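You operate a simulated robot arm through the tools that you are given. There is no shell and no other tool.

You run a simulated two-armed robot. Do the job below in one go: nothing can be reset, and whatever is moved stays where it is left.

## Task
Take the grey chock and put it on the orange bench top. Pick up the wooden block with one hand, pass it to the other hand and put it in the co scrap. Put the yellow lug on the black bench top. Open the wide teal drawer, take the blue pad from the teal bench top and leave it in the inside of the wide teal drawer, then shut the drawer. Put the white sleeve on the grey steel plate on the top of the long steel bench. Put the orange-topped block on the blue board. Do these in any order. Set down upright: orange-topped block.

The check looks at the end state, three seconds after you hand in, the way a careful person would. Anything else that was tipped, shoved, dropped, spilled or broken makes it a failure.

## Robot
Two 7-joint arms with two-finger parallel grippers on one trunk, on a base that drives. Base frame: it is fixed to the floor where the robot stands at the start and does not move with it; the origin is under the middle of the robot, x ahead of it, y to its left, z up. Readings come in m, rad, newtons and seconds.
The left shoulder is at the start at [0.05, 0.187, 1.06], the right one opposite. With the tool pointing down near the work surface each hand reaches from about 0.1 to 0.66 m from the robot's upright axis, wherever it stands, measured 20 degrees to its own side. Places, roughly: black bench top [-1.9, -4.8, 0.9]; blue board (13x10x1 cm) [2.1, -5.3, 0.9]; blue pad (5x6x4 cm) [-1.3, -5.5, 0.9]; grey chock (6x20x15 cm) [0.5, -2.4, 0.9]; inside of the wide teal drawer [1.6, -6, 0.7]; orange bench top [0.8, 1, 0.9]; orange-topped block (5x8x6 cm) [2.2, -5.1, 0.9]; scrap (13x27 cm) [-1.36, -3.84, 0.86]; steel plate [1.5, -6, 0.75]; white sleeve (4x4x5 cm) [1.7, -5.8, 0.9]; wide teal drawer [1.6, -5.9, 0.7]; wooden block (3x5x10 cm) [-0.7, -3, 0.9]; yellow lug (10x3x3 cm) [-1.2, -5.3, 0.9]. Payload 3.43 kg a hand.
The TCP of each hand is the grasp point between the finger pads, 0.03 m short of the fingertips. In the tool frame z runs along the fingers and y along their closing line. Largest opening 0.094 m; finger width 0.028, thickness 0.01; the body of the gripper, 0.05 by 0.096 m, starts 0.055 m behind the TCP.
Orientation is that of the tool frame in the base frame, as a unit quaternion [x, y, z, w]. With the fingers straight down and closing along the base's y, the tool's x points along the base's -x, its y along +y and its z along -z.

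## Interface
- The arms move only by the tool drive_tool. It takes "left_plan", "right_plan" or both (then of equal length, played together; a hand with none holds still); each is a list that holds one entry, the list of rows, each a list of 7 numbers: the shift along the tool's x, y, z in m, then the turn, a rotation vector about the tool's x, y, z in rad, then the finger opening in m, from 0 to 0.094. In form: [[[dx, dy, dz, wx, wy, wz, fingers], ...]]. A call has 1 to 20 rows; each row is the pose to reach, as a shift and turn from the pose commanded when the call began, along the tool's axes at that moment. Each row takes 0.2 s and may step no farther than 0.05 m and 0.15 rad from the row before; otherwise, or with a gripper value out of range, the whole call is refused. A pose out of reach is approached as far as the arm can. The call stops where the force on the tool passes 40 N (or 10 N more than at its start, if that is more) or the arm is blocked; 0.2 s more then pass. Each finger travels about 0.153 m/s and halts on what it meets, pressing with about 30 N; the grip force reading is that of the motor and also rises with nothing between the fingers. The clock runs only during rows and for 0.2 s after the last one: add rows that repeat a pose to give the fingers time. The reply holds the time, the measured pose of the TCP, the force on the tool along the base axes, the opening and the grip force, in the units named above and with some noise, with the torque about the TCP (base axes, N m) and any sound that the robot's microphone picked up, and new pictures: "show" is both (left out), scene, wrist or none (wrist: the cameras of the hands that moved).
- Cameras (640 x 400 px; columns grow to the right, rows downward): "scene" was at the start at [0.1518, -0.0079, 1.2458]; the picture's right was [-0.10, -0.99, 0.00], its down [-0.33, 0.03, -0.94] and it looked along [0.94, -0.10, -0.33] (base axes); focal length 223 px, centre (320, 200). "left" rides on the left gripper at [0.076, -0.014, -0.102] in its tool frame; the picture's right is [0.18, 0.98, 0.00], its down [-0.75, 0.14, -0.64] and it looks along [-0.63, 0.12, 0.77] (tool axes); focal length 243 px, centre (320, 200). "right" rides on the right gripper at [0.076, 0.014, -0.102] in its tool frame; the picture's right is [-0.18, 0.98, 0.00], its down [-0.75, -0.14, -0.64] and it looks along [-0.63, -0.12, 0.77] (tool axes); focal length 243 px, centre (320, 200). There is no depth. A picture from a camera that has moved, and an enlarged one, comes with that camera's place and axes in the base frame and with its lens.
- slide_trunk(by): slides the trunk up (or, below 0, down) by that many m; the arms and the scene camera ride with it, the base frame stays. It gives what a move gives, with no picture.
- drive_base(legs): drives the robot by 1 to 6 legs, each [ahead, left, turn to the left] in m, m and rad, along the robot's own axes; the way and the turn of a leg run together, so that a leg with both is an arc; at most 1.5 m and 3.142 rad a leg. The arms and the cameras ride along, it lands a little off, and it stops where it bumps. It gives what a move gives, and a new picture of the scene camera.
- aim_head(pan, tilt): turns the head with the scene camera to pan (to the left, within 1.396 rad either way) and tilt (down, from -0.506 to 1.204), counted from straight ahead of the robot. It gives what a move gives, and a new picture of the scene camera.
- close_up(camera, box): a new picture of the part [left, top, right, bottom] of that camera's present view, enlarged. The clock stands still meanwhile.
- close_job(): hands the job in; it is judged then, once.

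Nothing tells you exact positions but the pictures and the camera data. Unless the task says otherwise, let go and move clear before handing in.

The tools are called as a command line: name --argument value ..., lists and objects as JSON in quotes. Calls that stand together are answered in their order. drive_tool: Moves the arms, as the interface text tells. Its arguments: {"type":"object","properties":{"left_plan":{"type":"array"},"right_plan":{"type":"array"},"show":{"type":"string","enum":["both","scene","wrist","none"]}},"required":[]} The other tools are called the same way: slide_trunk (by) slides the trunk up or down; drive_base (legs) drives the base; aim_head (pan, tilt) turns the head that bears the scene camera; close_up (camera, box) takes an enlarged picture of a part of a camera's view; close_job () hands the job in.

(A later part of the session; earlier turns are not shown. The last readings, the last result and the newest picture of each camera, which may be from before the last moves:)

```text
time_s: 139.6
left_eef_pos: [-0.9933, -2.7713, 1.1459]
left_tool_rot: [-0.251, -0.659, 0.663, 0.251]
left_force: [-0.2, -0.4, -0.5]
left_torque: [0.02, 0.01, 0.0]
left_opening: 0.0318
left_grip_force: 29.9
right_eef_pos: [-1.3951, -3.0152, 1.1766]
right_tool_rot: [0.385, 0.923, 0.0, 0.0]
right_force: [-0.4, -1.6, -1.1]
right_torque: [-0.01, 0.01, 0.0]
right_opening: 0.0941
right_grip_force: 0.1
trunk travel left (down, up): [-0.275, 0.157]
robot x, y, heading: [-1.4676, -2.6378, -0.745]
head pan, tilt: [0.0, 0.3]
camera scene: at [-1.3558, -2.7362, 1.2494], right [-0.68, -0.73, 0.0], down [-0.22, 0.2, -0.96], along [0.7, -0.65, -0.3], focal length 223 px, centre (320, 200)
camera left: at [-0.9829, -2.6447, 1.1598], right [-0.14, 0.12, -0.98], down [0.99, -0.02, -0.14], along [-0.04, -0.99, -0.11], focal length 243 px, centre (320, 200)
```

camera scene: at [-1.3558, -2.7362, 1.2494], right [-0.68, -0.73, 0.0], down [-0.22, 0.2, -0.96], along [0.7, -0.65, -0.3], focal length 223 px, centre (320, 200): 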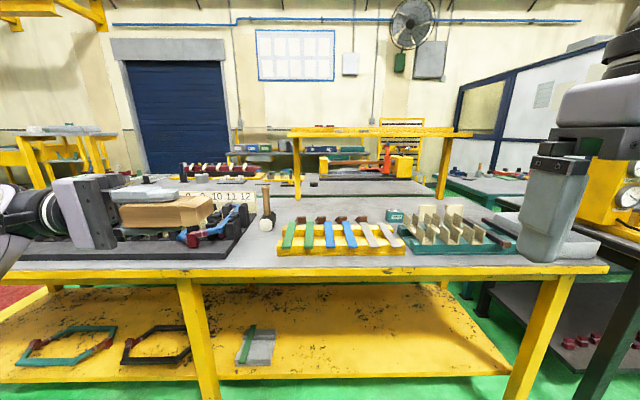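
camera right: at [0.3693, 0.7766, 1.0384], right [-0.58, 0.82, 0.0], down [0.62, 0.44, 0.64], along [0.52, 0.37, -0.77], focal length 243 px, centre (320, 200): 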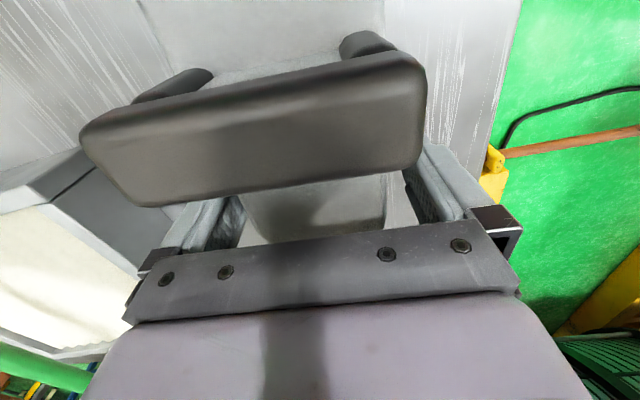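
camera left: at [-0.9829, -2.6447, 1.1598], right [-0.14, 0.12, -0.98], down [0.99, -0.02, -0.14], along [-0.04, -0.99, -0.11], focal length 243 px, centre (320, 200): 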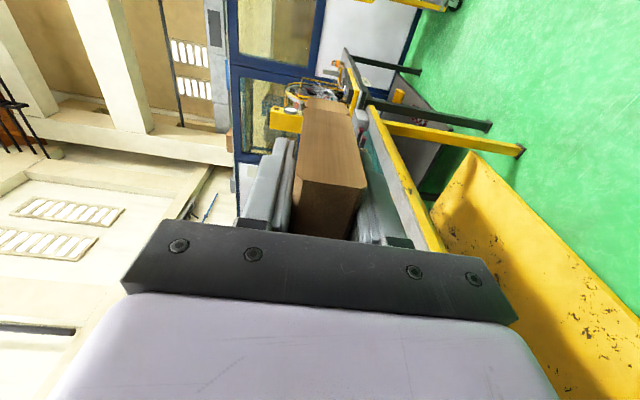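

The left hand now holds the block level, pointing to my right. I'll bring it toward the middle and turn the right hand 90° (raised) so it can grasp the free end from above.

drive_tool --left_plan '[[[0, 0, 0.015, 0, 0, 0, 0.0], [0, 0, 0.03, 0, 0, 0, 0.0], [0, 0, 0.045, 0, 0, 0, 0.0], [0, 0, 0.06, 0, 0, 0, 0.0], [0, 0, 0.075, 0, 0, 0, 0.0], [0, 0, 0.09, 0, 0, 0, 0.0], [0, 0, 0.105, 0, 0, 0, 0.0], [0, 0, 0.12, 0, 0, 0, 0.0], [0, 0, 0.135, 0, 0, 0, 0.0], [0, 0, 0.145, 0, 0, 0, 0.0], [0, 0, 0.155, 0, 0, 0, 0.0], [0, 0, 0.155, 0, 0, 0, 0.0]]]' --right_plan '[[[0, 0, -0.01, 0, 0, -0.15, 0.094], [0, 0, -0.02, 0, 0, -0.3, 0.094], [0, 0, -0.03, 0, 0, -0.45, 0.094], [0, 0, -0.04, 0, 0, -0.6, 0.094], [0, 0, -0.05, 0, 0, -0.75, 0.094], [0, 0, -0.06, 0, 0, -0.9, 0.094], [0, 0, -0.07, 0, 0, -1.05, 0.094], [0, 0, -0.08, 0, 0, -1.2, 0.094], [0, 0, -0.09, 0, 0, -1.35, 0.094], [0, 0, -0.1, 0, 0, -1.5, 0.094], [0, 0, -0.1, 0, 0, -1.571, 0.094], [0, 0, -0.1, 0, 0, -1.571, 0.094]]]'

```text
time_s: 142.2
left_eef_pos: [-1.0965, -2.8861, 1.1454]
left_tool_rot: [-0.251, -0.66, 0.662, 0.251]
left_force: [0.5, 0.8, -0.2]
left_torque: [0.02, -0.01, 0.01]
left_opening: 0.0318
left_grip_force: 30.3
right_eef_pos: [-1.4052, -2.8942, 1.1878]
right_tool_rot: [-0.381, 0.925, 0.001, 0.0]
right_force: [0.1, 0.0, 0.1]
right_torque: [0.01, -0.03, -0.03]
right_opening: 0.0941
right_grip_force: 0.1
right hand out of reach, approached as far as the arm can: row 6, 7, 8, 9, 10, 11, 12
trunk travel left (down, up): [-0.275, 0.157]
robot x, y, heading: [-1.4682, -2.6369, -0.747]
head pan, tilt: [0.0, 0.3]
camera scene: at [-1.3559, -2.7363, 1.2494], right [-0.68, -0.73, 0.0], down [-0.22, 0.2, -0.96], along [0.7, -0.65, -0.3], focal length 223 px, centre (320, 200)
camera right: at [-1.4693, -2.9369, 1.2899], right [-0.56, 0.83, 0.0], down [0.63, 0.43, 0.64], along [0.53, 0.36, -0.77], focal length 243 px, centre (320, 200)
camera left: at [-1.0856, -2.7595, 1.1599], right [-0.14, 0.12, -0.98], down [0.99, -0.02, -0.14], along [-0.04, -0.99, -0.12], focal length 243 px, centre (320, 200)
```

scene: 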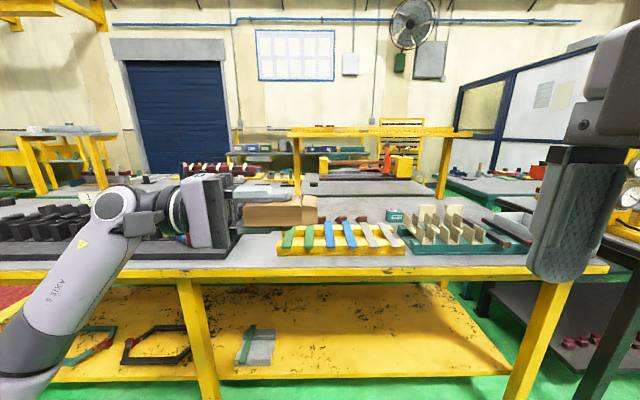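
right: 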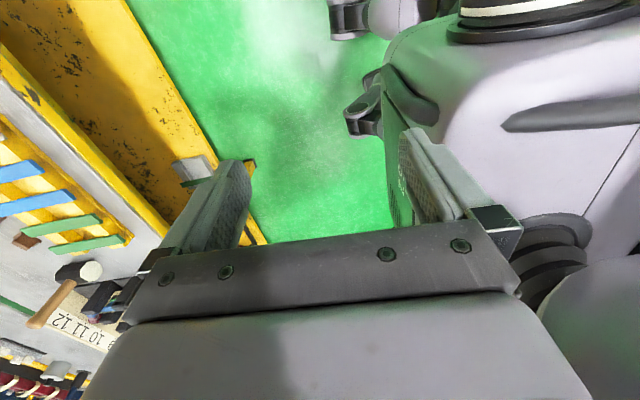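
left: 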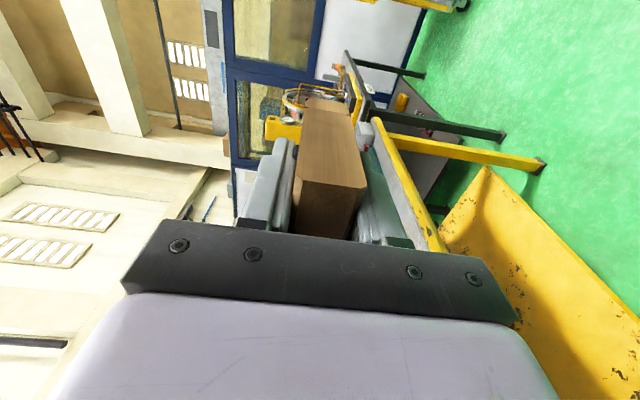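

The right hand turned as wanted. I'll lower the block 10 cm and carry the right hand over its free end, staying high.

drive_tool --left_plan '[[[0, 0.03, 0, 0, 0, 0, 0.0], [0, 0.06, 0, 0, 0, 0, 0.0], [0, 0.09, 0, 0, 0, 0, 0.0], [0, 0.1, 0, 0, 0, 0, 0.0], [0, 0.1, 0, 0, 0, 0, 0.0]]]' --show "none"

drive_tool --right_plan '[[[-0.025, -0.03, 0, 0, 0, -0.03, 0.094], [-0.05, -0.061, 0, 0, 0, -0.063, 0.094], [-0.075, -0.092, 0, 0, 0, -0.063, 0.094], [-0.1, -0.123, 0, 0, 0, -0.063, 0.094], [-0.125, -0.154, 0, 0, 0, -0.063, 0.094], [-0.15, -0.185, 0, 0, 0, -0.063, 0.094], [-0.175, -0.215, 0, 0, 0, -0.063, 0.094], [-0.175, -0.215, 0, 0, 0, -0.063, 0.094]]]'

```text
time_s: 143.4
left_eef_pos: [-1.0955, -2.8862, 1.0457]
left_tool_rot: [0.252, 0.661, -0.661, -0.251]
left_force: [0.0, 0.1, -1.4]
left_torque: [0.02, 0.01, -0.04]
left_opening: 0.0319
left_grip_force: 30.1
right_eef_pos: [-1.4055, -2.8941, 1.1883]
right_tool_rot: [-0.38, 0.925, 0.0, -0.001]
right_force: [0.5, 0.4, -0.5]
right_torque: [0.01, 0.01, 0.0]
right_opening: 0.0941
right_grip_force: 0.2
trunk travel left (down, up): [-0.275, 0.157]
robot x, y, heading: [-1.468, -2.6374, -0.755]
head pan, tilt: [0.0, 0.3]
```

```text
time_s: 145.2
left_eef_pos: [-1.0948, -2.8865, 1.0457]
left_tool_rot: [-0.252, -0.66, 0.662, 0.251]
left_force: [-0.5, 0.4, -0.6]
left_torque: [0.04, -0.06, -0.02]
left_opening: 0.0318
left_grip_force: 29.6
right_eef_pos: [-1.2458, -2.8335, 1.1285]
right_tool_rot: [-0.408, 0.913, 0.0, 0.002]
right_force: [1.6, 0.1, 0.3]
right_torque: [-0.04, -0.04, 0.04]
right_opening: 0.0942
right_grip_force: 0.1
right hand out of reach, approached as far as the arm can: row 1, 2, 3, 4, 5, 6, 7, 8
trunk travel left (down, up): [-0.275, 0.157]
robot x, y, heading: [-1.4723, -2.6362, -0.749]
head pan, tilt: [0.0, 0.3]
camera scene: at [-1.356, -2.7363, 1.2494], right [-0.68, -0.73, 0.0], down [-0.22, 0.2, -0.96], along [0.7, -0.65, -0.3], focal length 223 px, centre (320, 200)
camera right: at [-1.3072, -2.8808, 1.2303], right [-0.61, 0.79, 0.0], down [0.61, 0.47, 0.64], along [0.51, 0.39, -0.77], focal length 243 px, centre (320, 200)
```

scene: 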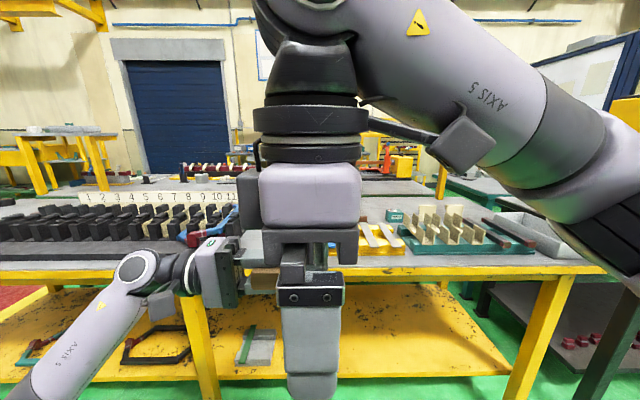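
right: 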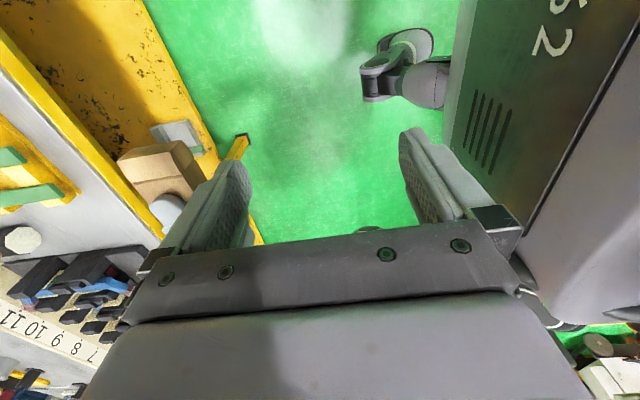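

The right hand hit its upper reach limit near my body. I'll move the held block lower and farther forward, where the right hand can work from above.

drive_tool --left_plan '[[[-0.02, 0.02, 0, 0, 0, 0, 0.0], [-0.04, 0.04, 0, 0, 0, 0, 0.0], [-0.06, 0.06, 0, 0, 0, 0, 0.0], [-0.08, 0.09, 0, 0, 0, 0, 0.0], [-0.08, 0.09, 0, 0, 0, 0, 0.0]]]' --show "none"

drive_tool --right_plan '[[[0, -0.03, 0, 0, 0, 0, 0.094], [0, -0.06, 0, 0, 0, 0, 0.094], [0, -0.09, -0.01, 0, 0, 0, 0.094], [0, -0.12, -0.01, 0, 0, 0, 0.094], [0, -0.12, -0.01, 0, 0, 0, 0.094]]]'

```text
time_s: 146.4
left_eef_pos: [-1.0356, -2.9406, 0.9552]
left_tool_rot: [-0.251, -0.66, 0.662, 0.25]
left_force: [-0.8, -0.4, 0.0]
left_torque: [-0.03, -0.03, -0.01]
left_opening: 0.0319
left_grip_force: 29.7
right_eef_pos: [-1.2457, -2.833, 1.129]
right_tool_rot: [-0.409, 0.913, 0.0, 0.0]
right_force: [1.0, 1.0, 0.2]
right_torque: [-0.01, 0.02, 0.01]
right_opening: 0.0943
right_grip_force: 0.1
trunk travel left (down, up): [-0.275, 0.157]
robot x, y, heading: [-1.4683, -2.6353, -0.75]
head pan, tilt: [0.0, 0.3]
```

```text
time_s: 147.6
left_eef_pos: [-1.0371, -2.9402, 0.9558]
left_tool_rot: [-0.252, -0.66, 0.662, 0.25]
left_force: [0.0, 0.4, -0.4]
left_torque: [0.02, -0.01, -0.02]
left_opening: 0.0315
left_grip_force: 29.9
right_eef_pos: [-1.2388, -2.8385, 1.1082]
right_tool_rot: [-0.408, 0.913, 0.001, 0.0]
right_force: [0.0, -0.3, -0.6]
right_torque: [-0.02, -0.01, 0.01]
right_opening: 0.094
right_grip_force: 0.1
right hand out of reach, approached as far as the arm can: row 1, 2, 3, 4, 5
trunk travel left (down, up): [-0.275, 0.157]
robot x, y, heading: [-1.4709, -2.6343, -0.75]
head pan, tilt: [0.0, 0.3]
camera scene: at [-1.3558, -2.7363, 1.2494], right [-0.68, -0.73, 0.0], down [-0.22, 0.2, -0.96], along [0.7, -0.65, -0.3], focal length 223 px, centre (320, 200)
camera right: at [-1.3008, -2.8865, 1.2106], right [-0.61, 0.79, 0.0], down [0.61, 0.47, 0.64], along [0.51, 0.39, -0.77], focal length 243 px, centre (320, 200)
```

scene: 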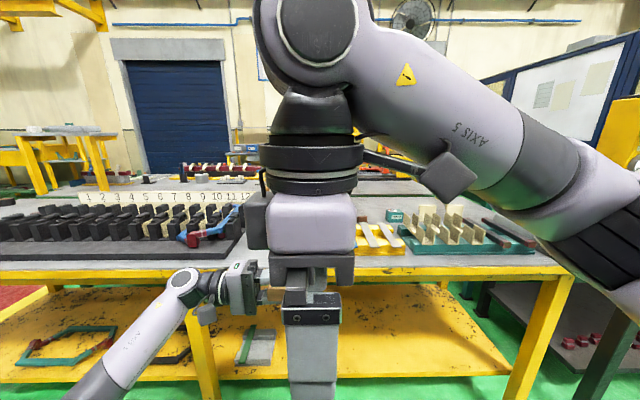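
right: 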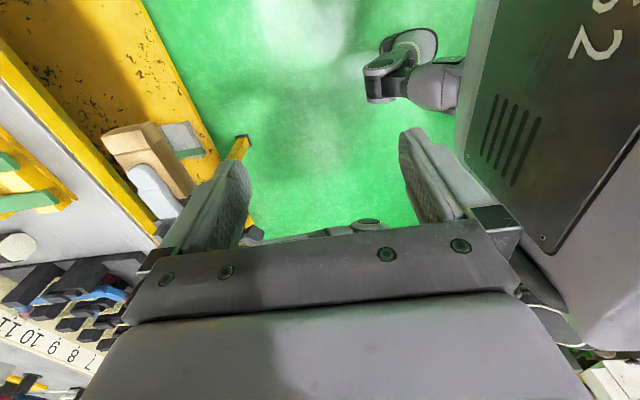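

The right wrist is at a joint limit with this turn direction. I'll move the right hand back to its side and turn it the other way round (+90°) instead.

drive_tool --right_plan '[[[0.03, 0, 0, 0, 0, 0.15, 0.094], [0.06, 0, 0, 0, 0, 0.3, 0.094], [0.1, -0.01, 0, 0, 0, 0.45, 0.094], [0.14, -0.02, 0, 0, 0, 0.6, 0.094], [0.18, -0.03, 0, 0, 0, 0.75, 0.094], [0.22, -0.04, 0, 0, 0, 0.9, 0.094], [0.25, -0.05, 0, 0, 0, 1.05, 0.094], [0.25, -0.05, 0, 0, 0, 1.2, 0.094], [0.25, -0.05, 0, 0, 0, 1.35, 0.094], [0.25, -0.05, 0, 0, 0, 1.5, 0.094], [0.25, -0.05, 0, 0, 0, 1.65, 0.094], [0.25, -0.05, 0, 0, 0, 1.8, 0.094], [0.25, -0.05, 0, 0, 0, 1.95, 0.094], [0.25, -0.05, 0, 0, 0, 2.1, 0.094], [0.25, -0.05, 0, 0, 0, 2.25, 0.094], [0.25, -0.05, 0, 0, 0, 2.4, 0.094], [0.25, -0.05, 0, 0, 0, 2.55, 0.094], [0.25, -0.05, 0, 0, 0, 2.7, 0.094], [0.25, -0.05, 0, 0, 0, 2.85, 0.094], [0.25, -0.05, 0, 0, 0, 3.0, 0.094]]]' --show "scene"

```text
time_s: 151.8
left_eef_pos: [-1.036, -2.9403, 0.9554]
left_tool_rot: [-0.251, -0.661, 0.662, 0.25]
left_force: [-0.1, 0.1, 0.3]
left_torque: [0.01, -0.01, 0.0]
left_opening: 0.0316
left_grip_force: 30.1
right_eef_pos: [-1.3721, -3.0602, 1.1067]
right_tool_rot: [0.882, 0.471, 0.0, 0.0]
right_force: [-0.3, 0.5, -0.8]
right_torque: [0.0, 0.0, -0.01]
right_opening: 0.0938
right_grip_force: 0.1
trunk travel left (down, up): [-0.275, 0.157]
robot x, y, heading: [-1.4658, -2.6328, -0.751]
head pan, tilt: [0.0, 0.3]
camera scene: at [-1.3558, -2.7363, 1.2494], right [-0.68, -0.73, 0.0], down [-0.22, 0.2, -0.96], along [0.7, -0.65, -0.3], focal length 223 px, centre (320, 200)
```

scene: 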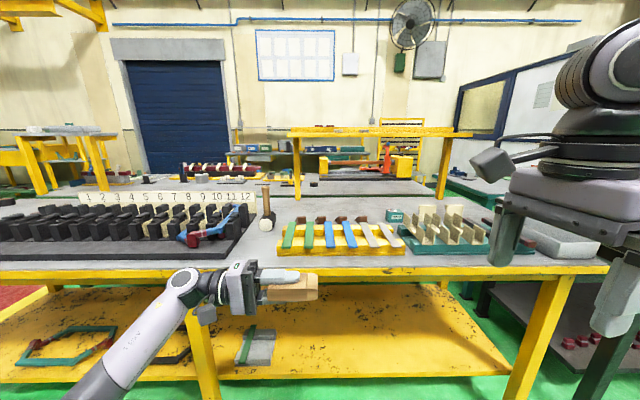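

Turned without trouble. Now moving the right hand over the block's free end at a safe height.

drive_tool --right_plan '[[[0.03, 0.026, 0, 0, 0, 0.07, 0.094], [0.06, 0.052, 0, 0, 0, 0.137, 0.094], [0.09, 0.078, 0, 0, 0, 0.137, 0.094], [0.12, 0.104, 0, 0, 0, 0.137, 0.094], [0.15, 0.13, 0, 0, 0, 0.137, 0.094], [0.18, 0.156, 0, 0, 0, 0.137, 0.094], [0.21, 0.182, 0, 0, 0, 0.137, 0.094], [0.237, 0.206, 0, 0, 0, 0.137, 0.094], [0.237, 0.206, 0, 0, 0, 0.137, 0.094]]]'

```text
time_s: 153.8
left_eef_pos: [-1.0356, -2.9395, 0.9552]
left_tool_rot: [-0.251, -0.66, 0.662, 0.25]
left_force: [0.7, 0.2, -0.9]
left_torque: [-0.01, 0.02, 0.0]
left_opening: 0.032
left_grip_force: 30.1
right_eef_pos: [-1.0836, -2.9835, 1.1064]
right_tool_rot: [0.913, 0.408, 0.001, -0.001]
right_force: [-0.5, 0.1, 0.1]
right_torque: [-0.01, 0.02, -0.04]
right_opening: 0.0939
right_grip_force: 0.1
right hand out of reach, approached as far as the arm can: row 8, 9
trunk travel left (down, up): [-0.275, 0.157]
robot x, y, heading: [-1.4662, -2.6299, -0.746]
head pan, tilt: [0.0, 0.3]
camera scene: at [-1.3555, -2.7356, 1.2494], right [-0.68, -0.73, 0.0], down [-0.22, 0.2, -0.96], along [0.7, -0.65, -0.3], focal length 223 px, centre (320, 200)
camera right: at [-1.0218, -2.9367, 1.2093], right [0.61, -0.79, 0.0], down [-0.61, -0.47, 0.64], along [-0.51, -0.39, -0.77], focal length 243 px, centre (320, 200)
```

scene: 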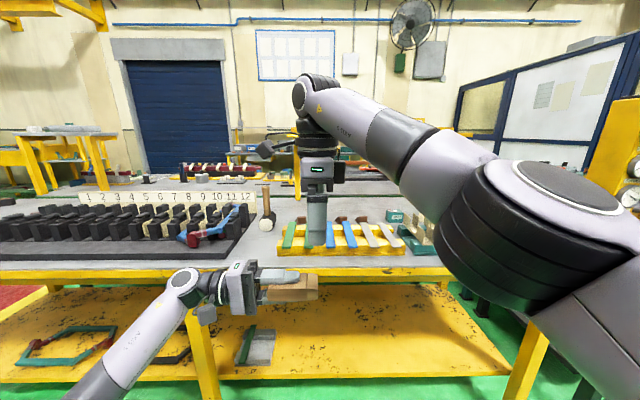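
right: 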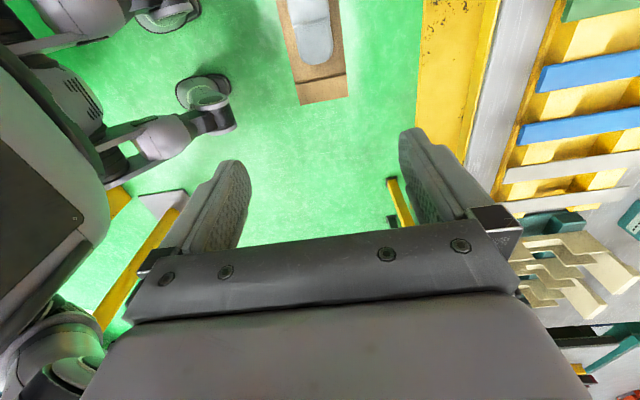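

The right hand is nearly over the free end. I'll check the wrist view closely before descending.

close_up --camera "right" --box '[220, 0, 420, 150]'

```text
2.67 times, centred on (320, 75) of right
camera zoom: at [-1.0218, -2.9367, 1.2093], right [0.61, -0.79, 0.0], down [-0.61, -0.47, 0.64], along [-0.51, -0.39, -0.77], focal length 647 px, centre (320, 533)
```

zoom: 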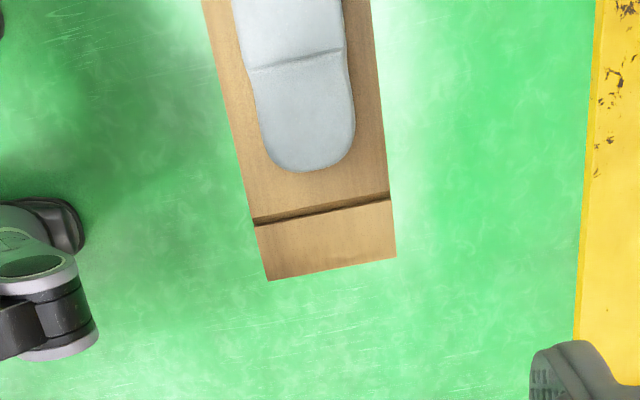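

The free end is about 3.3 cm long past the left fingertips. I'll shift the left hand 1.5 cm to the right and lower the right hand around the free end.

drive_tool --left_plan '[[[0, 0, 0.008, 0, 0, 0, 0.0], [0, 0, 0.015, 0, 0, 0, 0.0], [0, 0, 0.015, 0, 0, 0, 0.0], [0, 0, 0.015, 0, 0, 0, 0.0], [0, 0, 0.015, 0, 0, 0, 0.0]]]' --right_plan '[[[0, 0.005, 0.02, 0, 0, 0, 0.094], [0, 0.005, 0.04, 0, 0, 0, 0.094], [0, 0.005, 0.06, 0, 0, 0, 0.094], [0, 0.005, 0.08, 0, 0, 0, 0.094], [0, 0.005, 0.08, 0, 0, 0, 0.094]]]'

close_up --camera "right" --box '[200, 0, 440, 200]'

```text
time_s: 155.0
left_eef_pos: [-1.0458, -2.9514, 0.9561]
left_tool_rot: [-0.251, -0.66, 0.662, 0.251]
left_force: [0.9, -0.1, -1.3]
left_torque: [0.0, 0.0, 0.01]
left_opening: 0.0318
left_grip_force: 30.2
right_eef_pos: [-1.0776, -2.9824, 1.028]
right_tool_rot: [0.912, 0.411, 0.0, 0.001]
right_force: [-1.0, 0.2, 0.3]
right_torque: [-0.03, -0.01, 0.02]
right_opening: 0.0942
right_grip_force: 0.1
trunk travel left (down, up): [-0.275, 0.157]
robot x, y, heading: [-1.4627, -2.6343, -0.747]
head pan, tilt: [0.0, 0.3]
camera scene: at [-1.3558, -2.7363, 1.2494], right [-0.68, -0.73, 0.0], down [-0.22, 0.2, -0.96], along [0.7, -0.65, -0.3], focal length 223 px, centre (320, 200)
camera right: at [-1.0172, -2.9343, 1.1294], right [0.62, -0.79, 0.0], down [-0.6, -0.47, 0.64], along [-0.51, -0.4, -0.77], focal length 243 px, centre (320, 200)
camera left: at [-1.0361, -2.8248, 0.9699], right [-0.14, 0.12, -0.98], down [0.99, -0.02, -0.14], along [-0.04, -0.99, -0.12], focal length 243 px, centre (320, 200)
```

scene: 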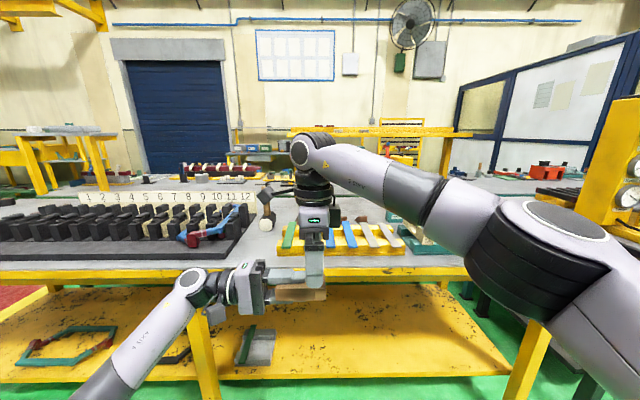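
right: 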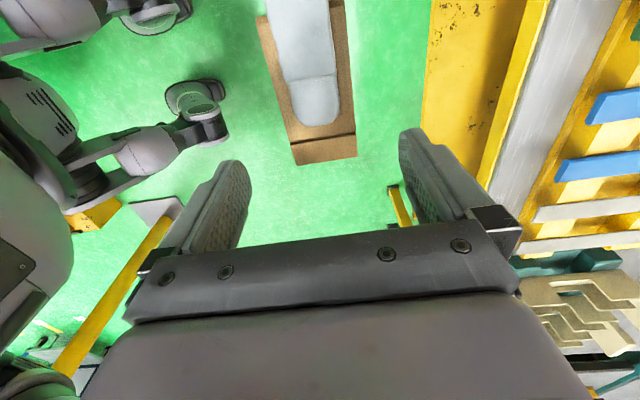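
left: 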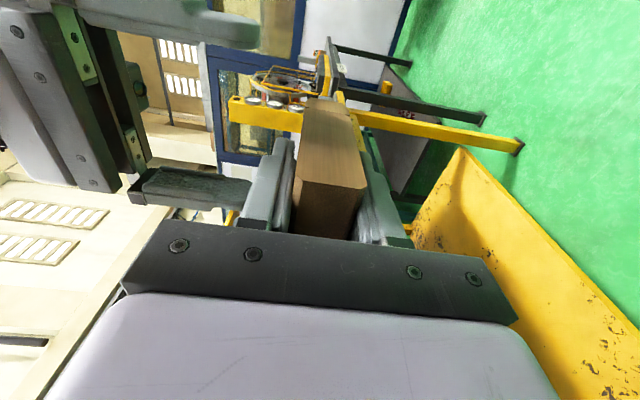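

```text
2.00 times, centred on (320, 100) of right
camera zoom: at [-1.0172, -2.9343, 1.1294], right [0.62, -0.79, 0.0], down [-0.6, -0.47, 0.64], along [-0.51, -0.4, -0.77], focal length 485 px, centre (320, 400)
```

zoom: 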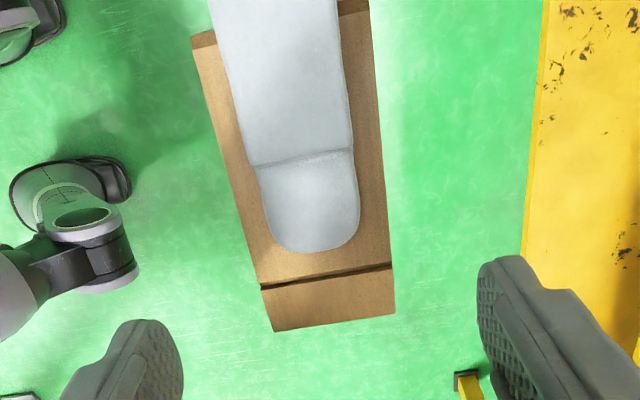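

Alignment is good; the right fingers straddle the block's 5 cm faces. Lowering fully and closing the right hand.

drive_tool --right_plan '[[[0, 0.002, 0.025, 0, 0, 0, 0.094], [0, 0.002, 0.05, 0, 0, 0, 0.094], [0, 0.002, 0.07, 0, 0, 0, 0.094], [0, 0.002, 0.07, 0, 0, 0, 0.094], [0, 0.002, 0.07, 0, 0, 0, 0.06], [0, 0.002, 0.07, 0, 0, 0, 0.04], [0, 0.002, 0.07, 0, 0, 0, 0.0], [0, 0.002, 0.07, 0, 0, 0, 0.0], [0, 0.002, 0.07, 0, 0, 0, 0.0]]]'

```text
time_s: 157.0
left_eef_pos: [-1.0465, -2.9507, 0.9557]
left_tool_rot: [-0.252, -0.661, 0.661, 0.25]
left_force: [2.2, -1.1, -0.8]
left_torque: [0.0, 0.01, 0.27]
left_opening: 0.0317
left_grip_force: 30.3
right_eef_pos: [-1.0775, -2.9852, 0.9583]
right_tool_rot: [0.911, 0.412, 0.0, 0.0]
right_force: [-2.5, 2.1, -0.8]
right_torque: [-0.04, 0.04, -0.18]
right_opening: 0.0517
right_grip_force: 29.3
trunk travel left (down, up): [-0.275, 0.157]
robot x, y, heading: [-1.4663, -2.633, -0.747]
head pan, tilt: [0.0, 0.3]
camera scene: at [-1.3558, -2.7363, 1.2494], right [-0.68, -0.73, 0.0], down [-0.22, 0.2, -0.96], along [0.7, -0.65, -0.3], focal length 223 px, centre (320, 200)
camera right: at [-1.0169, -2.9371, 1.0601], right [0.62, -0.79, 0.0], down [-0.6, -0.47, 0.64], along [-0.51, -0.4, -0.77], focal length 243 px, centre (320, 200)
```

scene: 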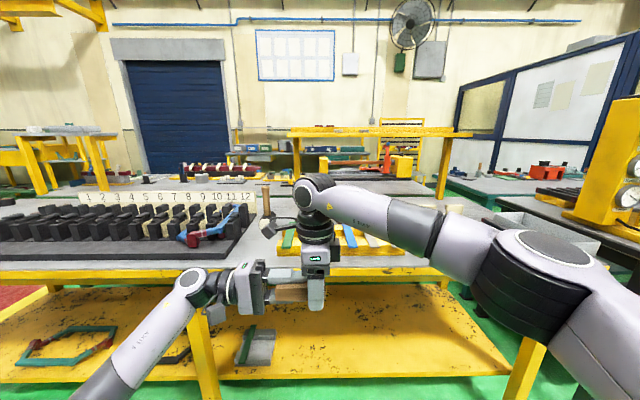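
right: 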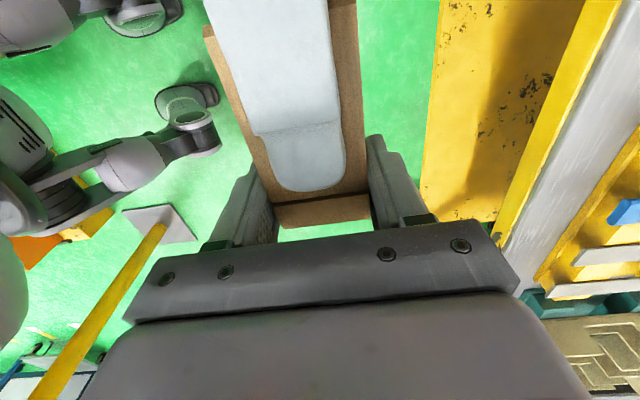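

The right hand grips firmly (5.2 cm). Opening the left hand and withdrawing it to the left.

drive_tool --left_plan '[[[0, 0, 0, 0, 0, 0, 0.04], [0, 0, 0, 0, 0, 0, 0.07], [0, 0, 0, 0, 0, 0, 0.094], [0, 0, 0, 0, 0, 0, 0.094], [0, 0, -0.04, 0, 0, 0, 0.094], [0, 0, -0.08, 0, 0, 0, 0.094], [0, 0, -0.12, 0, 0, 0, 0.094], [0, 0, -0.16, 0, 0, 0, 0.094], [0, 0, -0.16, 0, 0, 0, 0.094]]]'

```text
time_s: 159.0
left_eef_pos: [-0.9395, -2.8283, 0.9539]
left_tool_rot: [-0.252, -0.661, 0.661, 0.25]
left_force: [0.3, -0.7, -0.5]
left_torque: [0.02, -0.02, -0.02]
left_opening: 0.0942
left_grip_force: 0.1
right_eef_pos: [-1.077, -2.9851, 0.9579]
right_tool_rot: [0.912, 0.411, 0.0, 0.0]
right_force: [-0.3, 0.4, -0.6]
right_torque: [-0.04, 0.01, 0.01]
right_opening: 0.0519
right_grip_force: 30.2
trunk travel left (down, up): [-0.275, 0.157]
robot x, y, heading: [-1.4662, -2.6365, -0.748]
head pan, tilt: [0.0, 0.3]
camera scene: at [-1.3558, -2.7363, 1.2494], right [-0.68, -0.73, 0.0], down [-0.22, 0.2, -0.96], along [0.7, -0.65, -0.3], focal length 223 px, centre (320, 200)
camera left: at [-0.9294, -2.7037, 0.969], right [-0.14, 0.12, -0.98], down [0.99, -0.02, -0.14], along [-0.04, -0.99, -0.12], focal length 243 px, centre (320, 200)
```

scene: 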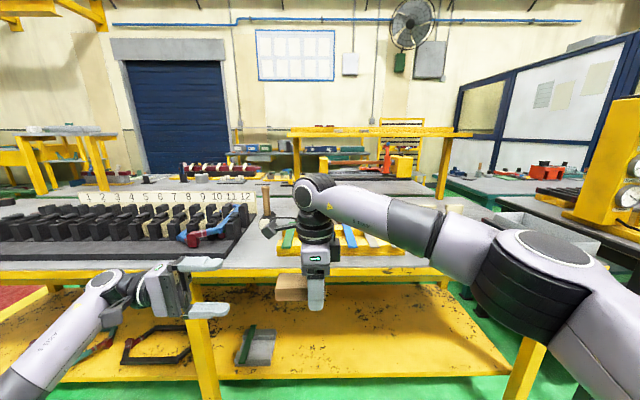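
left: 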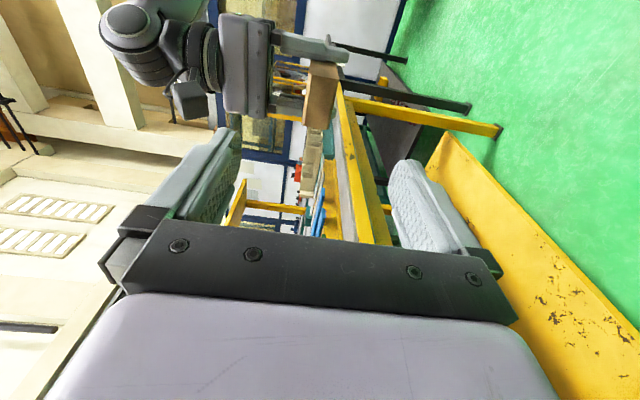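

Handover done: the right hand holds the block alone. I'll now fold the left hand back to pointing down and raise the right hand with the block.

drive_tool --left_plan '[[[0.015, -0.015, 0, 0, 0, 0, 0.094], [0.03, -0.03, 0, -0.13, 0, 0, 0.094], [0.045, -0.045, 0, -0.26, 0, 0, 0.094], [0.06, -0.06, 0, -0.39, 0, 0, 0.094], [0.075, -0.075, 0, -0.53, 0, 0, 0.094], [0.09, -0.09, 0, -0.67, 0, 0, 0.094], [0.105, -0.105, 0, -0.81, 0, 0, 0.094], [0.12, -0.12, 0, -0.95, 0, 0, 0.094], [0.135, -0.135, 0, -1.09, 0, 0, 0.094], [0.15, -0.15, 0, -1.23, 0, 0, 0.094], [0.165, -0.165, 0, -1.37, 0, 0, 0.094], [0.18, -0.18, 0, -1.5, 0, 0, 0.094], [0.19, -0.19, 0, -1.571, 0, 0, 0.094], [0.19, -0.19, 0, -1.571, 0, 0, 0.094]]]' --right_plan '[[[0, 0, -0.015, 0, 0, 0, 0.0], [-0.01, 0, -0.03, 0, 0, 0, 0.0], [-0.02, 0, -0.045, 0, 0, 0, 0.0], [-0.03, 0, -0.06, 0, 0, 0, 0.0], [-0.045, 0, -0.075, 0, 0, 0, 0.0], [-0.06, 0, -0.09, 0, 0, 0, 0.0], [-0.075, 0, -0.1, 0, 0, 0, 0.0], [-0.09, 0, -0.11, 0, 0, 0, 0.0], [-0.105, 0, -0.12, 0, 0, 0, 0.0], [-0.12, 0, -0.13, 0, 0, 0, 0.0], [-0.135, 0, -0.14, 0, 0, 0, 0.0], [-0.15, 0, -0.15, 0, 0, 0, 0.0], [-0.15, 0, -0.15, 0, 0, 0, 0.0], [-0.15, 0, -0.15, 0, 0, 0, 0.0]]]' --show "scene"

```text
time_s: 162.0
left_eef_pos: [-1.0821, -2.7054, 1.1443]
left_tool_rot: [0.355, 0.935, 0.0, 0.0]
left_force: [0.2, 0.0, -0.3]
left_torque: [0.02, 0.01, 0.01]
left_opening: 0.0941
left_grip_force: 0.1
right_eef_pos: [-1.1741, -3.0944, 1.1067]
right_tool_rot: [0.912, 0.411, 0.0, -0.001]
right_force: [0.5, -0.6, -0.5]
right_torque: [0.02, 0.03, 0.0]
right_opening: 0.0519
right_grip_force: 29.9
trunk travel left (down, up): [-0.275, 0.157]
robot x, y, heading: [-1.4698, -2.6336, -0.75]
head pan, tilt: [0.0, 0.3]
camera scene: at [-1.3558, -2.7363, 1.2494], right [-0.68, -0.73, 0.0], down [-0.22, 0.2, -0.96], along [0.7, -0.65, -0.3], focal length 223 px, centre (320, 200)
```

scene: 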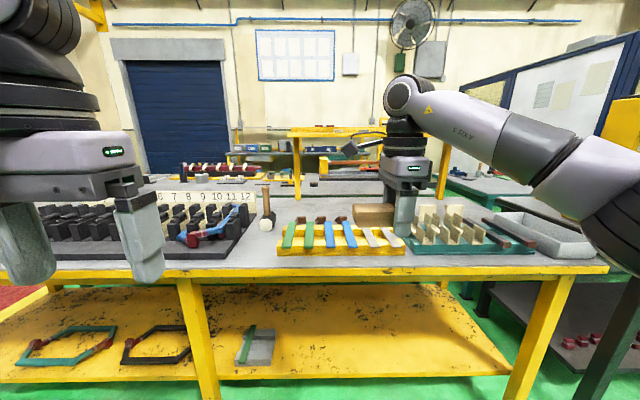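

Now I'll look for the scrap tray and its label on the right end of this bench.

aim_head --pan -0.5 --tilt 0.45

close_up --camera "scene" --box '[300, 130, 480, 250]'

```text
time_s: 162.9
left_eef_pos: [-1.0817, -2.704, 1.1445]
left_tool_rot: [0.356, 0.934, -0.001, 0.001]
left_force: [-0.6, 0.7, 0.6]
left_torque: [0.03, 0.0, -0.02]
left_opening: 0.0938
left_grip_force: 0.1
right_eef_pos: [-1.1736, -3.0956, 1.1077]
right_tool_rot: [0.912, 0.41, 0.0, 0.0]
right_force: [-0.6, 0.5, 0.4]
right_torque: [-0.01, 0.05, -0.01]
right_opening: 0.052
right_grip_force: 30.0
trunk travel left (down, up): [-0.275, 0.157]
robot x, y, heading: [-1.4692, -2.6322, -0.749]
head pan, tilt: [-0.499, 0.45]
camera scene: at [-1.395, -2.7599, 1.2355], right [-0.95, -0.32, 0.0], down [-0.14, 0.41, -0.9], along [0.29, -0.85, -0.44], focal length 223 px, centre (320, 200)
```

scene: 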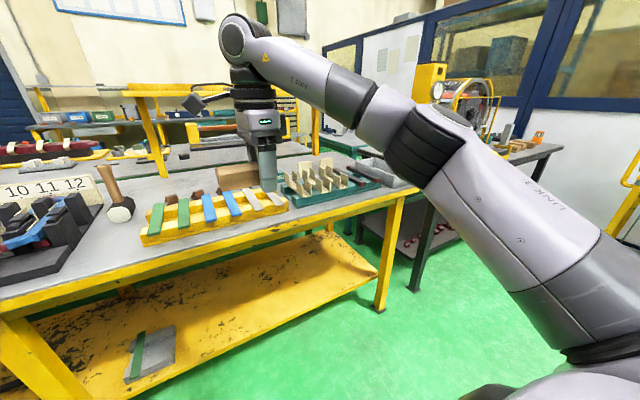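

```text
3.33 times, centred on (390, 190) of scene
camera zoom: at [-1.395, -2.7599, 1.2355], right [-0.95, -0.32, 0.0], down [-0.14, 0.41, -0.9], along [0.29, -0.85, -0.44], focal length 743 px, centre (87, 233)
```

zoom: 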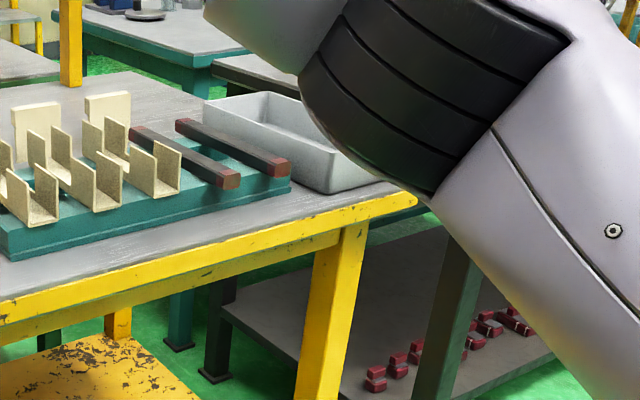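

The grey tray at the bench's end matches the scrap position (centre about (-1.36, -3.86)). I'll slide right to face it, then look for its label.

drive_base --legs '[[0.0, -0.6, 0]]'

aim_head --pan -0.2 --tilt 0.5

```text
time_s: 168.7
left_eef_pos: [-1.4873, -3.1414, 1.1445]
left_tool_rot: [0.352, 0.936, -0.002, 0.001]
left_force: [0.7, 0.1, 0.6]
left_torque: [-0.01, -0.01, -0.01]
left_opening: 0.0938
left_grip_force: 0.1
right_eef_pos: [-1.5745, -3.5319, 1.1071]
right_tool_rot: [0.91, 0.415, -0.001, 0.001]
right_force: [0.0, -1.2, -1.2]
right_torque: [-0.01, 0.02, 0.01]
right_opening: 0.0518
right_grip_force: 29.5
trunk travel left (down, up): [-0.275, 0.157]
robot x, y, heading: [-1.8736, -3.0729, -0.741]
head pan, tilt: [-0.499, 0.45]
camera scene: at [-1.7993, -3.199, 1.2355], right [-0.95, -0.32, 0.0], down [-0.14, 0.41, -0.9], along [0.29, -0.85, -0.44], focal length 223 px, centre (320, 200)
```

scene: 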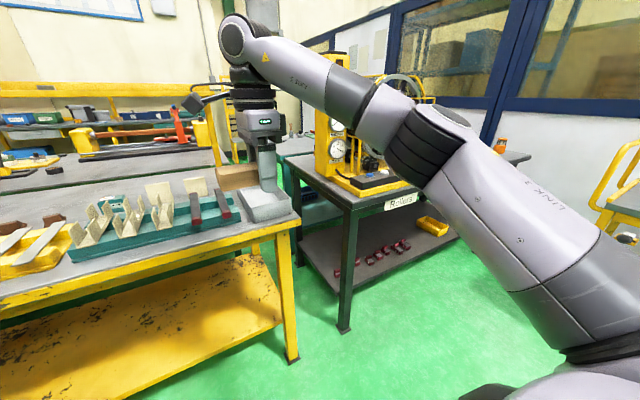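

```text
time_s: 169.5
left_eef_pos: [-1.4869, -3.1418, 1.1449]
left_tool_rot: [0.352, 0.936, -0.001, 0.001]
left_force: [0.3, -0.4, 0.8]
left_torque: [0.02, 0.01, -0.02]
left_opening: 0.0939
left_grip_force: 0.1
right_eef_pos: [-1.5742, -3.5334, 1.1071]
right_tool_rot: [0.91, 0.414, 0.0, 0.0]
right_force: [-0.3, 0.5, -0.7]
right_torque: [0.0, 0.05, 0.01]
right_opening: 0.0516
right_grip_force: 30.1
trunk travel left (down, up): [-0.275, 0.157]
robot x, y, heading: [-1.8701, -3.0752, -0.74]
head pan, tilt: [-0.201, 0.499]
camera scene: at [-1.7756, -3.1856, 1.231], right [-0.81, -0.59, 0.0], down [-0.28, 0.39, -0.88], along [0.52, -0.71, -0.48], focal length 223 px, centre (320, 200)
```

scene: 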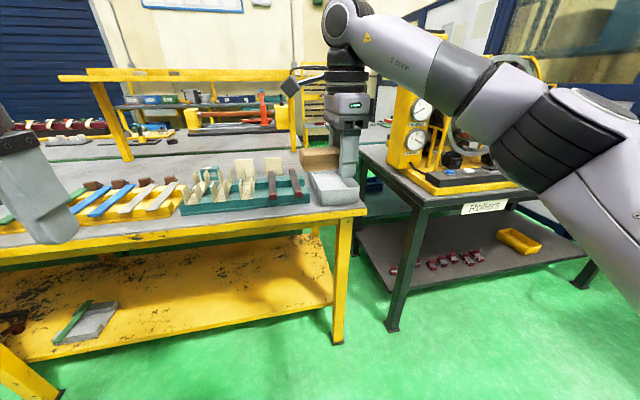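

The block hides the tray a bit. I'll turn the right hand back to its normal yaw so the block lies along the tray's length, and look at the tray.

drive_tool --right_plan '[[[0, 0, 0, 0, 0, -0.15, 0.0], [-0.01, 0, 0, 0, 0, -0.3, 0.0], [-0.02, 0, 0, 0, 0, -0.45, 0.0], [-0.03, 0, 0, 0, 0, -0.6, 0.0], [-0.04, 0, 0, 0, 0, -0.75, 0.0], [-0.05, 0, 0, 0, 0, -0.9, 0.0], [-0.06, 0, 0, 0, 0, -1.05, 0.0], [-0.07, 0, 0, 0, 0, -1.2, 0.0], [-0.08, 0, 0, 0, 0, -1.35, 0.0], [-0.09, 0, 0, 0, 0, -1.5, 0.0], [-0.1, 0, 0, 0, 0, -1.571, 0.0], [-0.1, 0, 0, 0, 0, -1.571, 0.0]]]' --show "scene"

close_up --camera "scene" --box '[270, 130, 420, 230]'

```text
time_s: 172.1
left_eef_pos: [-1.4876, -3.141, 1.144]
left_tool_rot: [0.352, 0.936, -0.001, 0.001]
left_force: [-0.3, -0.5, 0.2]
left_torque: [0.01, 0.0, -0.01]
left_opening: 0.0942
left_grip_force: 0.0
right_eef_pos: [-1.6414, -3.607, 1.1065]
right_tool_rot: [0.349, 0.937, 0.0, 0.0]
right_force: [0.0, -1.0, -0.8]
right_torque: [0.01, -0.02, 0.0]
right_opening: 0.0516
right_grip_force: 30.3
trunk travel left (down, up): [-0.275, 0.157]
robot x, y, heading: [-1.8767, -3.079, -0.739]
head pan, tilt: [-0.201, 0.499]
camera scene: at [-1.7755, -3.1855, 1.231], right [-0.81, -0.59, 0.0], down [-0.28, 0.39, -0.88], along [0.52, -0.71, -0.48], focal length 223 px, centre (320, 200)
```

scene: 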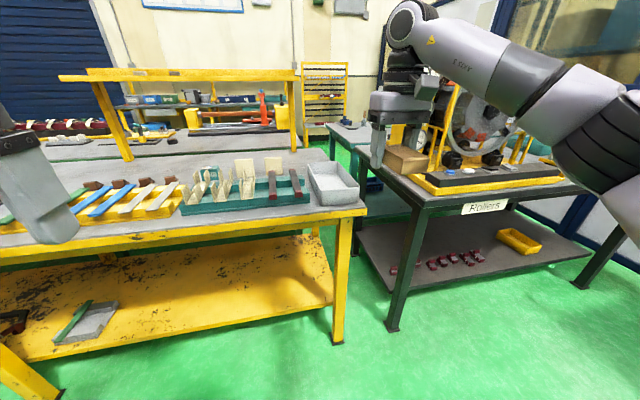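

```text
4.00 times, centred on (345, 180) of scene
camera zoom: at [-1.7755, -3.1855, 1.231], right [-0.81, -0.59, 0.0], down [-0.28, 0.39, -0.88], along [0.52, -0.71, -0.48], focal length 892 px, centre (220, 280)
```

zoom: 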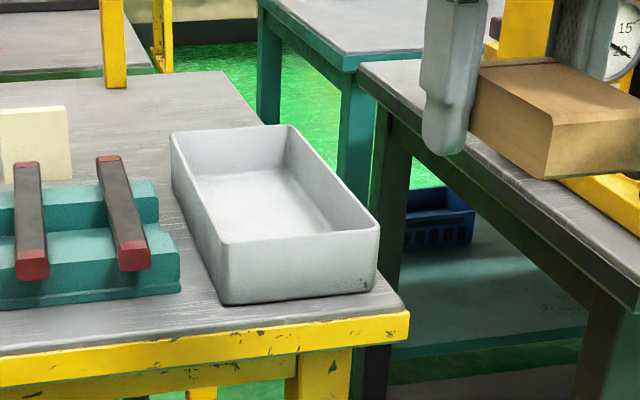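

The scrap tray is 13 x 27 cm, rim at about z = 0.914, centre about (-1.342, -3.848). I'll approach with a shift to the left so that the right elbow stays away from the roller machine.

drive_base --legs '[[0.0, 0.15, 0], [0.42, 0, 0]]'

aim_head --pan -0.5 --tilt 0.75

```text
time_s: 176.2
left_eef_pos: [-1.0741, -3.3156, 1.1448]
left_tool_rot: [0.353, 0.935, -0.001, 0.0]
left_force: [-0.7, -0.4, -0.2]
left_torque: [-0.01, -0.01, -0.04]
left_opening: 0.0941
left_grip_force: 0.0
right_eef_pos: [-1.2293, -3.7807, 1.1067]
right_tool_rot: [0.351, 0.936, 0.0, 0.0]
right_force: [0.4, 0.3, -0.5]
right_torque: [0.03, 0.0, 0.01]
right_opening: 0.0516
right_grip_force: 30.1
trunk travel left (down, up): [-0.275, 0.157]
robot x, y, heading: [-1.4626, -3.2484, -0.746]
head pan, tilt: [-0.201, 0.499]
camera scene: at [-1.3627, -3.3589, 1.231], right [-0.81, -0.59, 0.0], down [-0.28, 0.39, -0.88], along [0.51, -0.71, -0.48], focal length 223 px, centre (320, 200)
```

scene: 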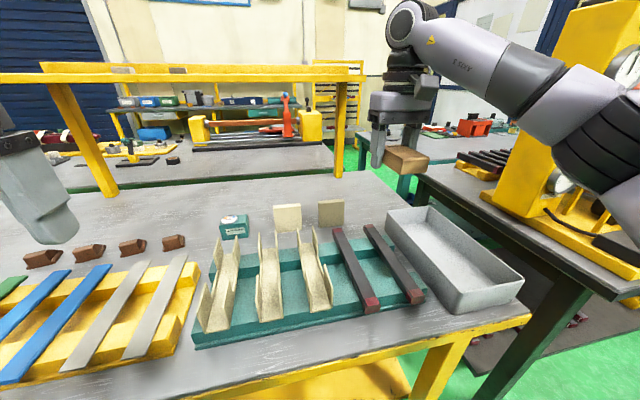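

```text
time_s: 177.0
left_eef_pos: [-1.0734, -3.3155, 1.1444]
left_tool_rot: [0.354, 0.935, -0.001, 0.0]
left_force: [0.2, -0.1, 0.5]
left_torque: [-0.02, 0.02, 0.04]
left_opening: 0.0938
left_grip_force: 0.2
right_eef_pos: [-1.2307, -3.7806, 1.1074]
right_tool_rot: [0.352, 0.936, 0.0, 0.0]
right_force: [0.4, -0.1, -0.9]
right_torque: [-0.05, 0.01, 0.0]
right_opening: 0.052
right_grip_force: 30.1
trunk travel left (down, up): [-0.275, 0.157]
robot x, y, heading: [-1.4605, -3.2421, -0.743]
head pan, tilt: [-0.499, 0.75]
camera scene: at [-1.3895, -3.3634, 1.2091], right [-0.95, -0.32, 0.0], down [-0.22, 0.65, -0.73], along [0.24, -0.69, -0.68], focal length 223 px, centre (320, 200)
```

scene: 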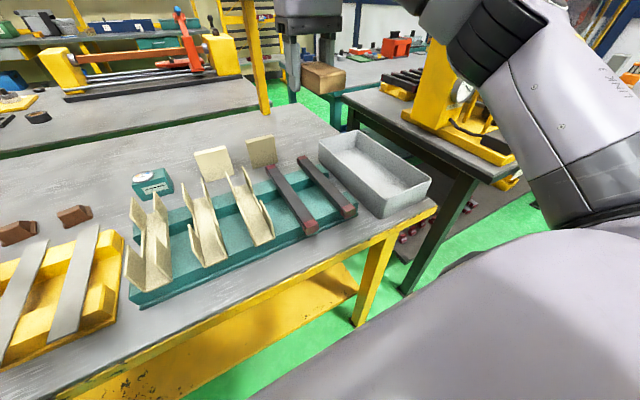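

Two views agree on the tray's centre near (-1.347, -3.845). Moving the block over it at a safe height.

drive_tool --right_plan '[[[0.006, -0.03, 0, 0, 0, 0, 0.0], [0.012, -0.06, 0, 0, 0, 0, 0.0], [0.019, -0.09, 0, 0, 0, 0, 0.0], [0.026, -0.126, 0, 0, 0, 0, 0.0], [0.026, -0.126, 0.04, 0, 0, 0, 0.0], [0.026, -0.126, 0.08, 0, 0, 0, 0.0], [0.026, -0.126, 0.1, 0, 0, 0, 0.0], [0.026, -0.126, 0.1, 0, 0, 0, 0.0]]]'

```text
time_s: 178.8
left_eef_pos: [-1.0748, -3.3166, 1.1444]
left_tool_rot: [0.354, 0.935, -0.001, 0.001]
left_force: [0.3, -0.5, -0.2]
left_torque: [0.02, 0.0, 0.0]
left_opening: 0.0942
left_grip_force: 0.2
right_eef_pos: [-1.3319, -3.8578, 1.0066]
right_tool_rot: [0.352, 0.936, 0.001, 0.0]
right_force: [0.6, -0.5, -0.7]
right_torque: [-0.01, -0.02, 0.03]
right_opening: 0.0515
right_grip_force: 29.6
trunk travel left (down, up): [-0.275, 0.157]
robot x, y, heading: [-1.4631, -3.2452, -0.748]
head pan, tilt: [-0.499, 0.75]
camera scene: at [-1.3896, -3.3633, 1.2091], right [-0.95, -0.32, 0.0], down [-0.22, 0.65, -0.73], along [0.23, -0.69, -0.68], focal length 223 px, centre (320, 200)
camera right: at [-1.381, -3.7969, 1.1087], right [0.79, 0.62, 0.0], down [0.47, -0.6, 0.64], along [0.4, -0.5, -0.77], focal length 243 px, centre (320, 200)
```

scene: 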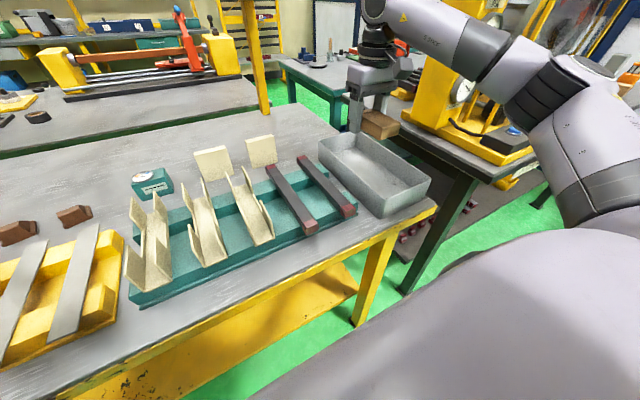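
right: 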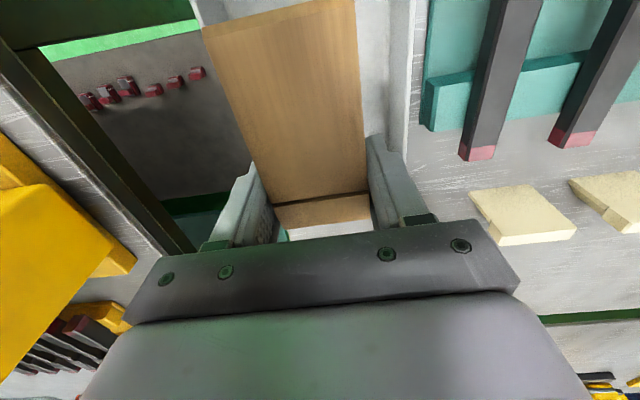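

close_up --camera "right" --box '[160, 0, 440, 200]'

close_up --camera "scene" --box '[310, 50, 450, 230]'

```text
2.00 times, centred on (300, 100) of right
camera zoom: at [-1.381, -3.7969, 1.1087], right [0.79, 0.62, 0.0], down [0.47, -0.6, 0.64], along [0.4, -0.5, -0.77], focal length 485 px, centre (360, 400)
```

zoom: 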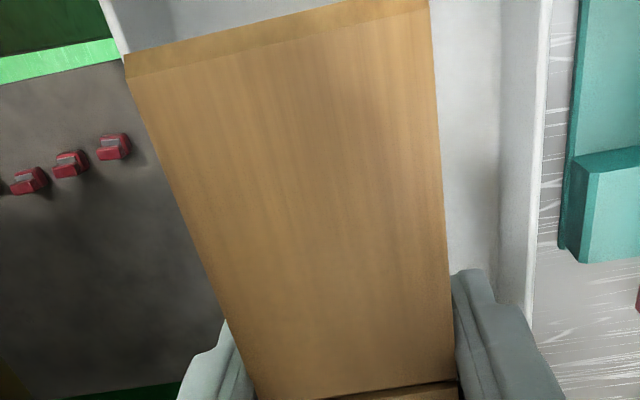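

```text
2.22 times, centred on (380, 140) of scene
camera zoom: at [-1.3896, -3.3633, 1.2091], right [-0.95, -0.32, 0.0], down [-0.22, 0.65, -0.73], along [0.23, -0.69, -0.68], focal length 495 px, centre (187, 333)
```

zoom: 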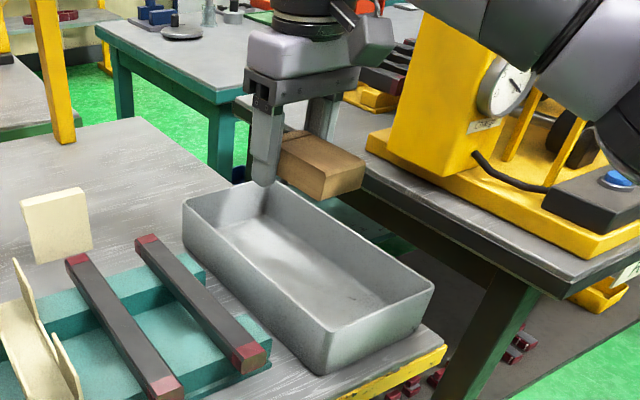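

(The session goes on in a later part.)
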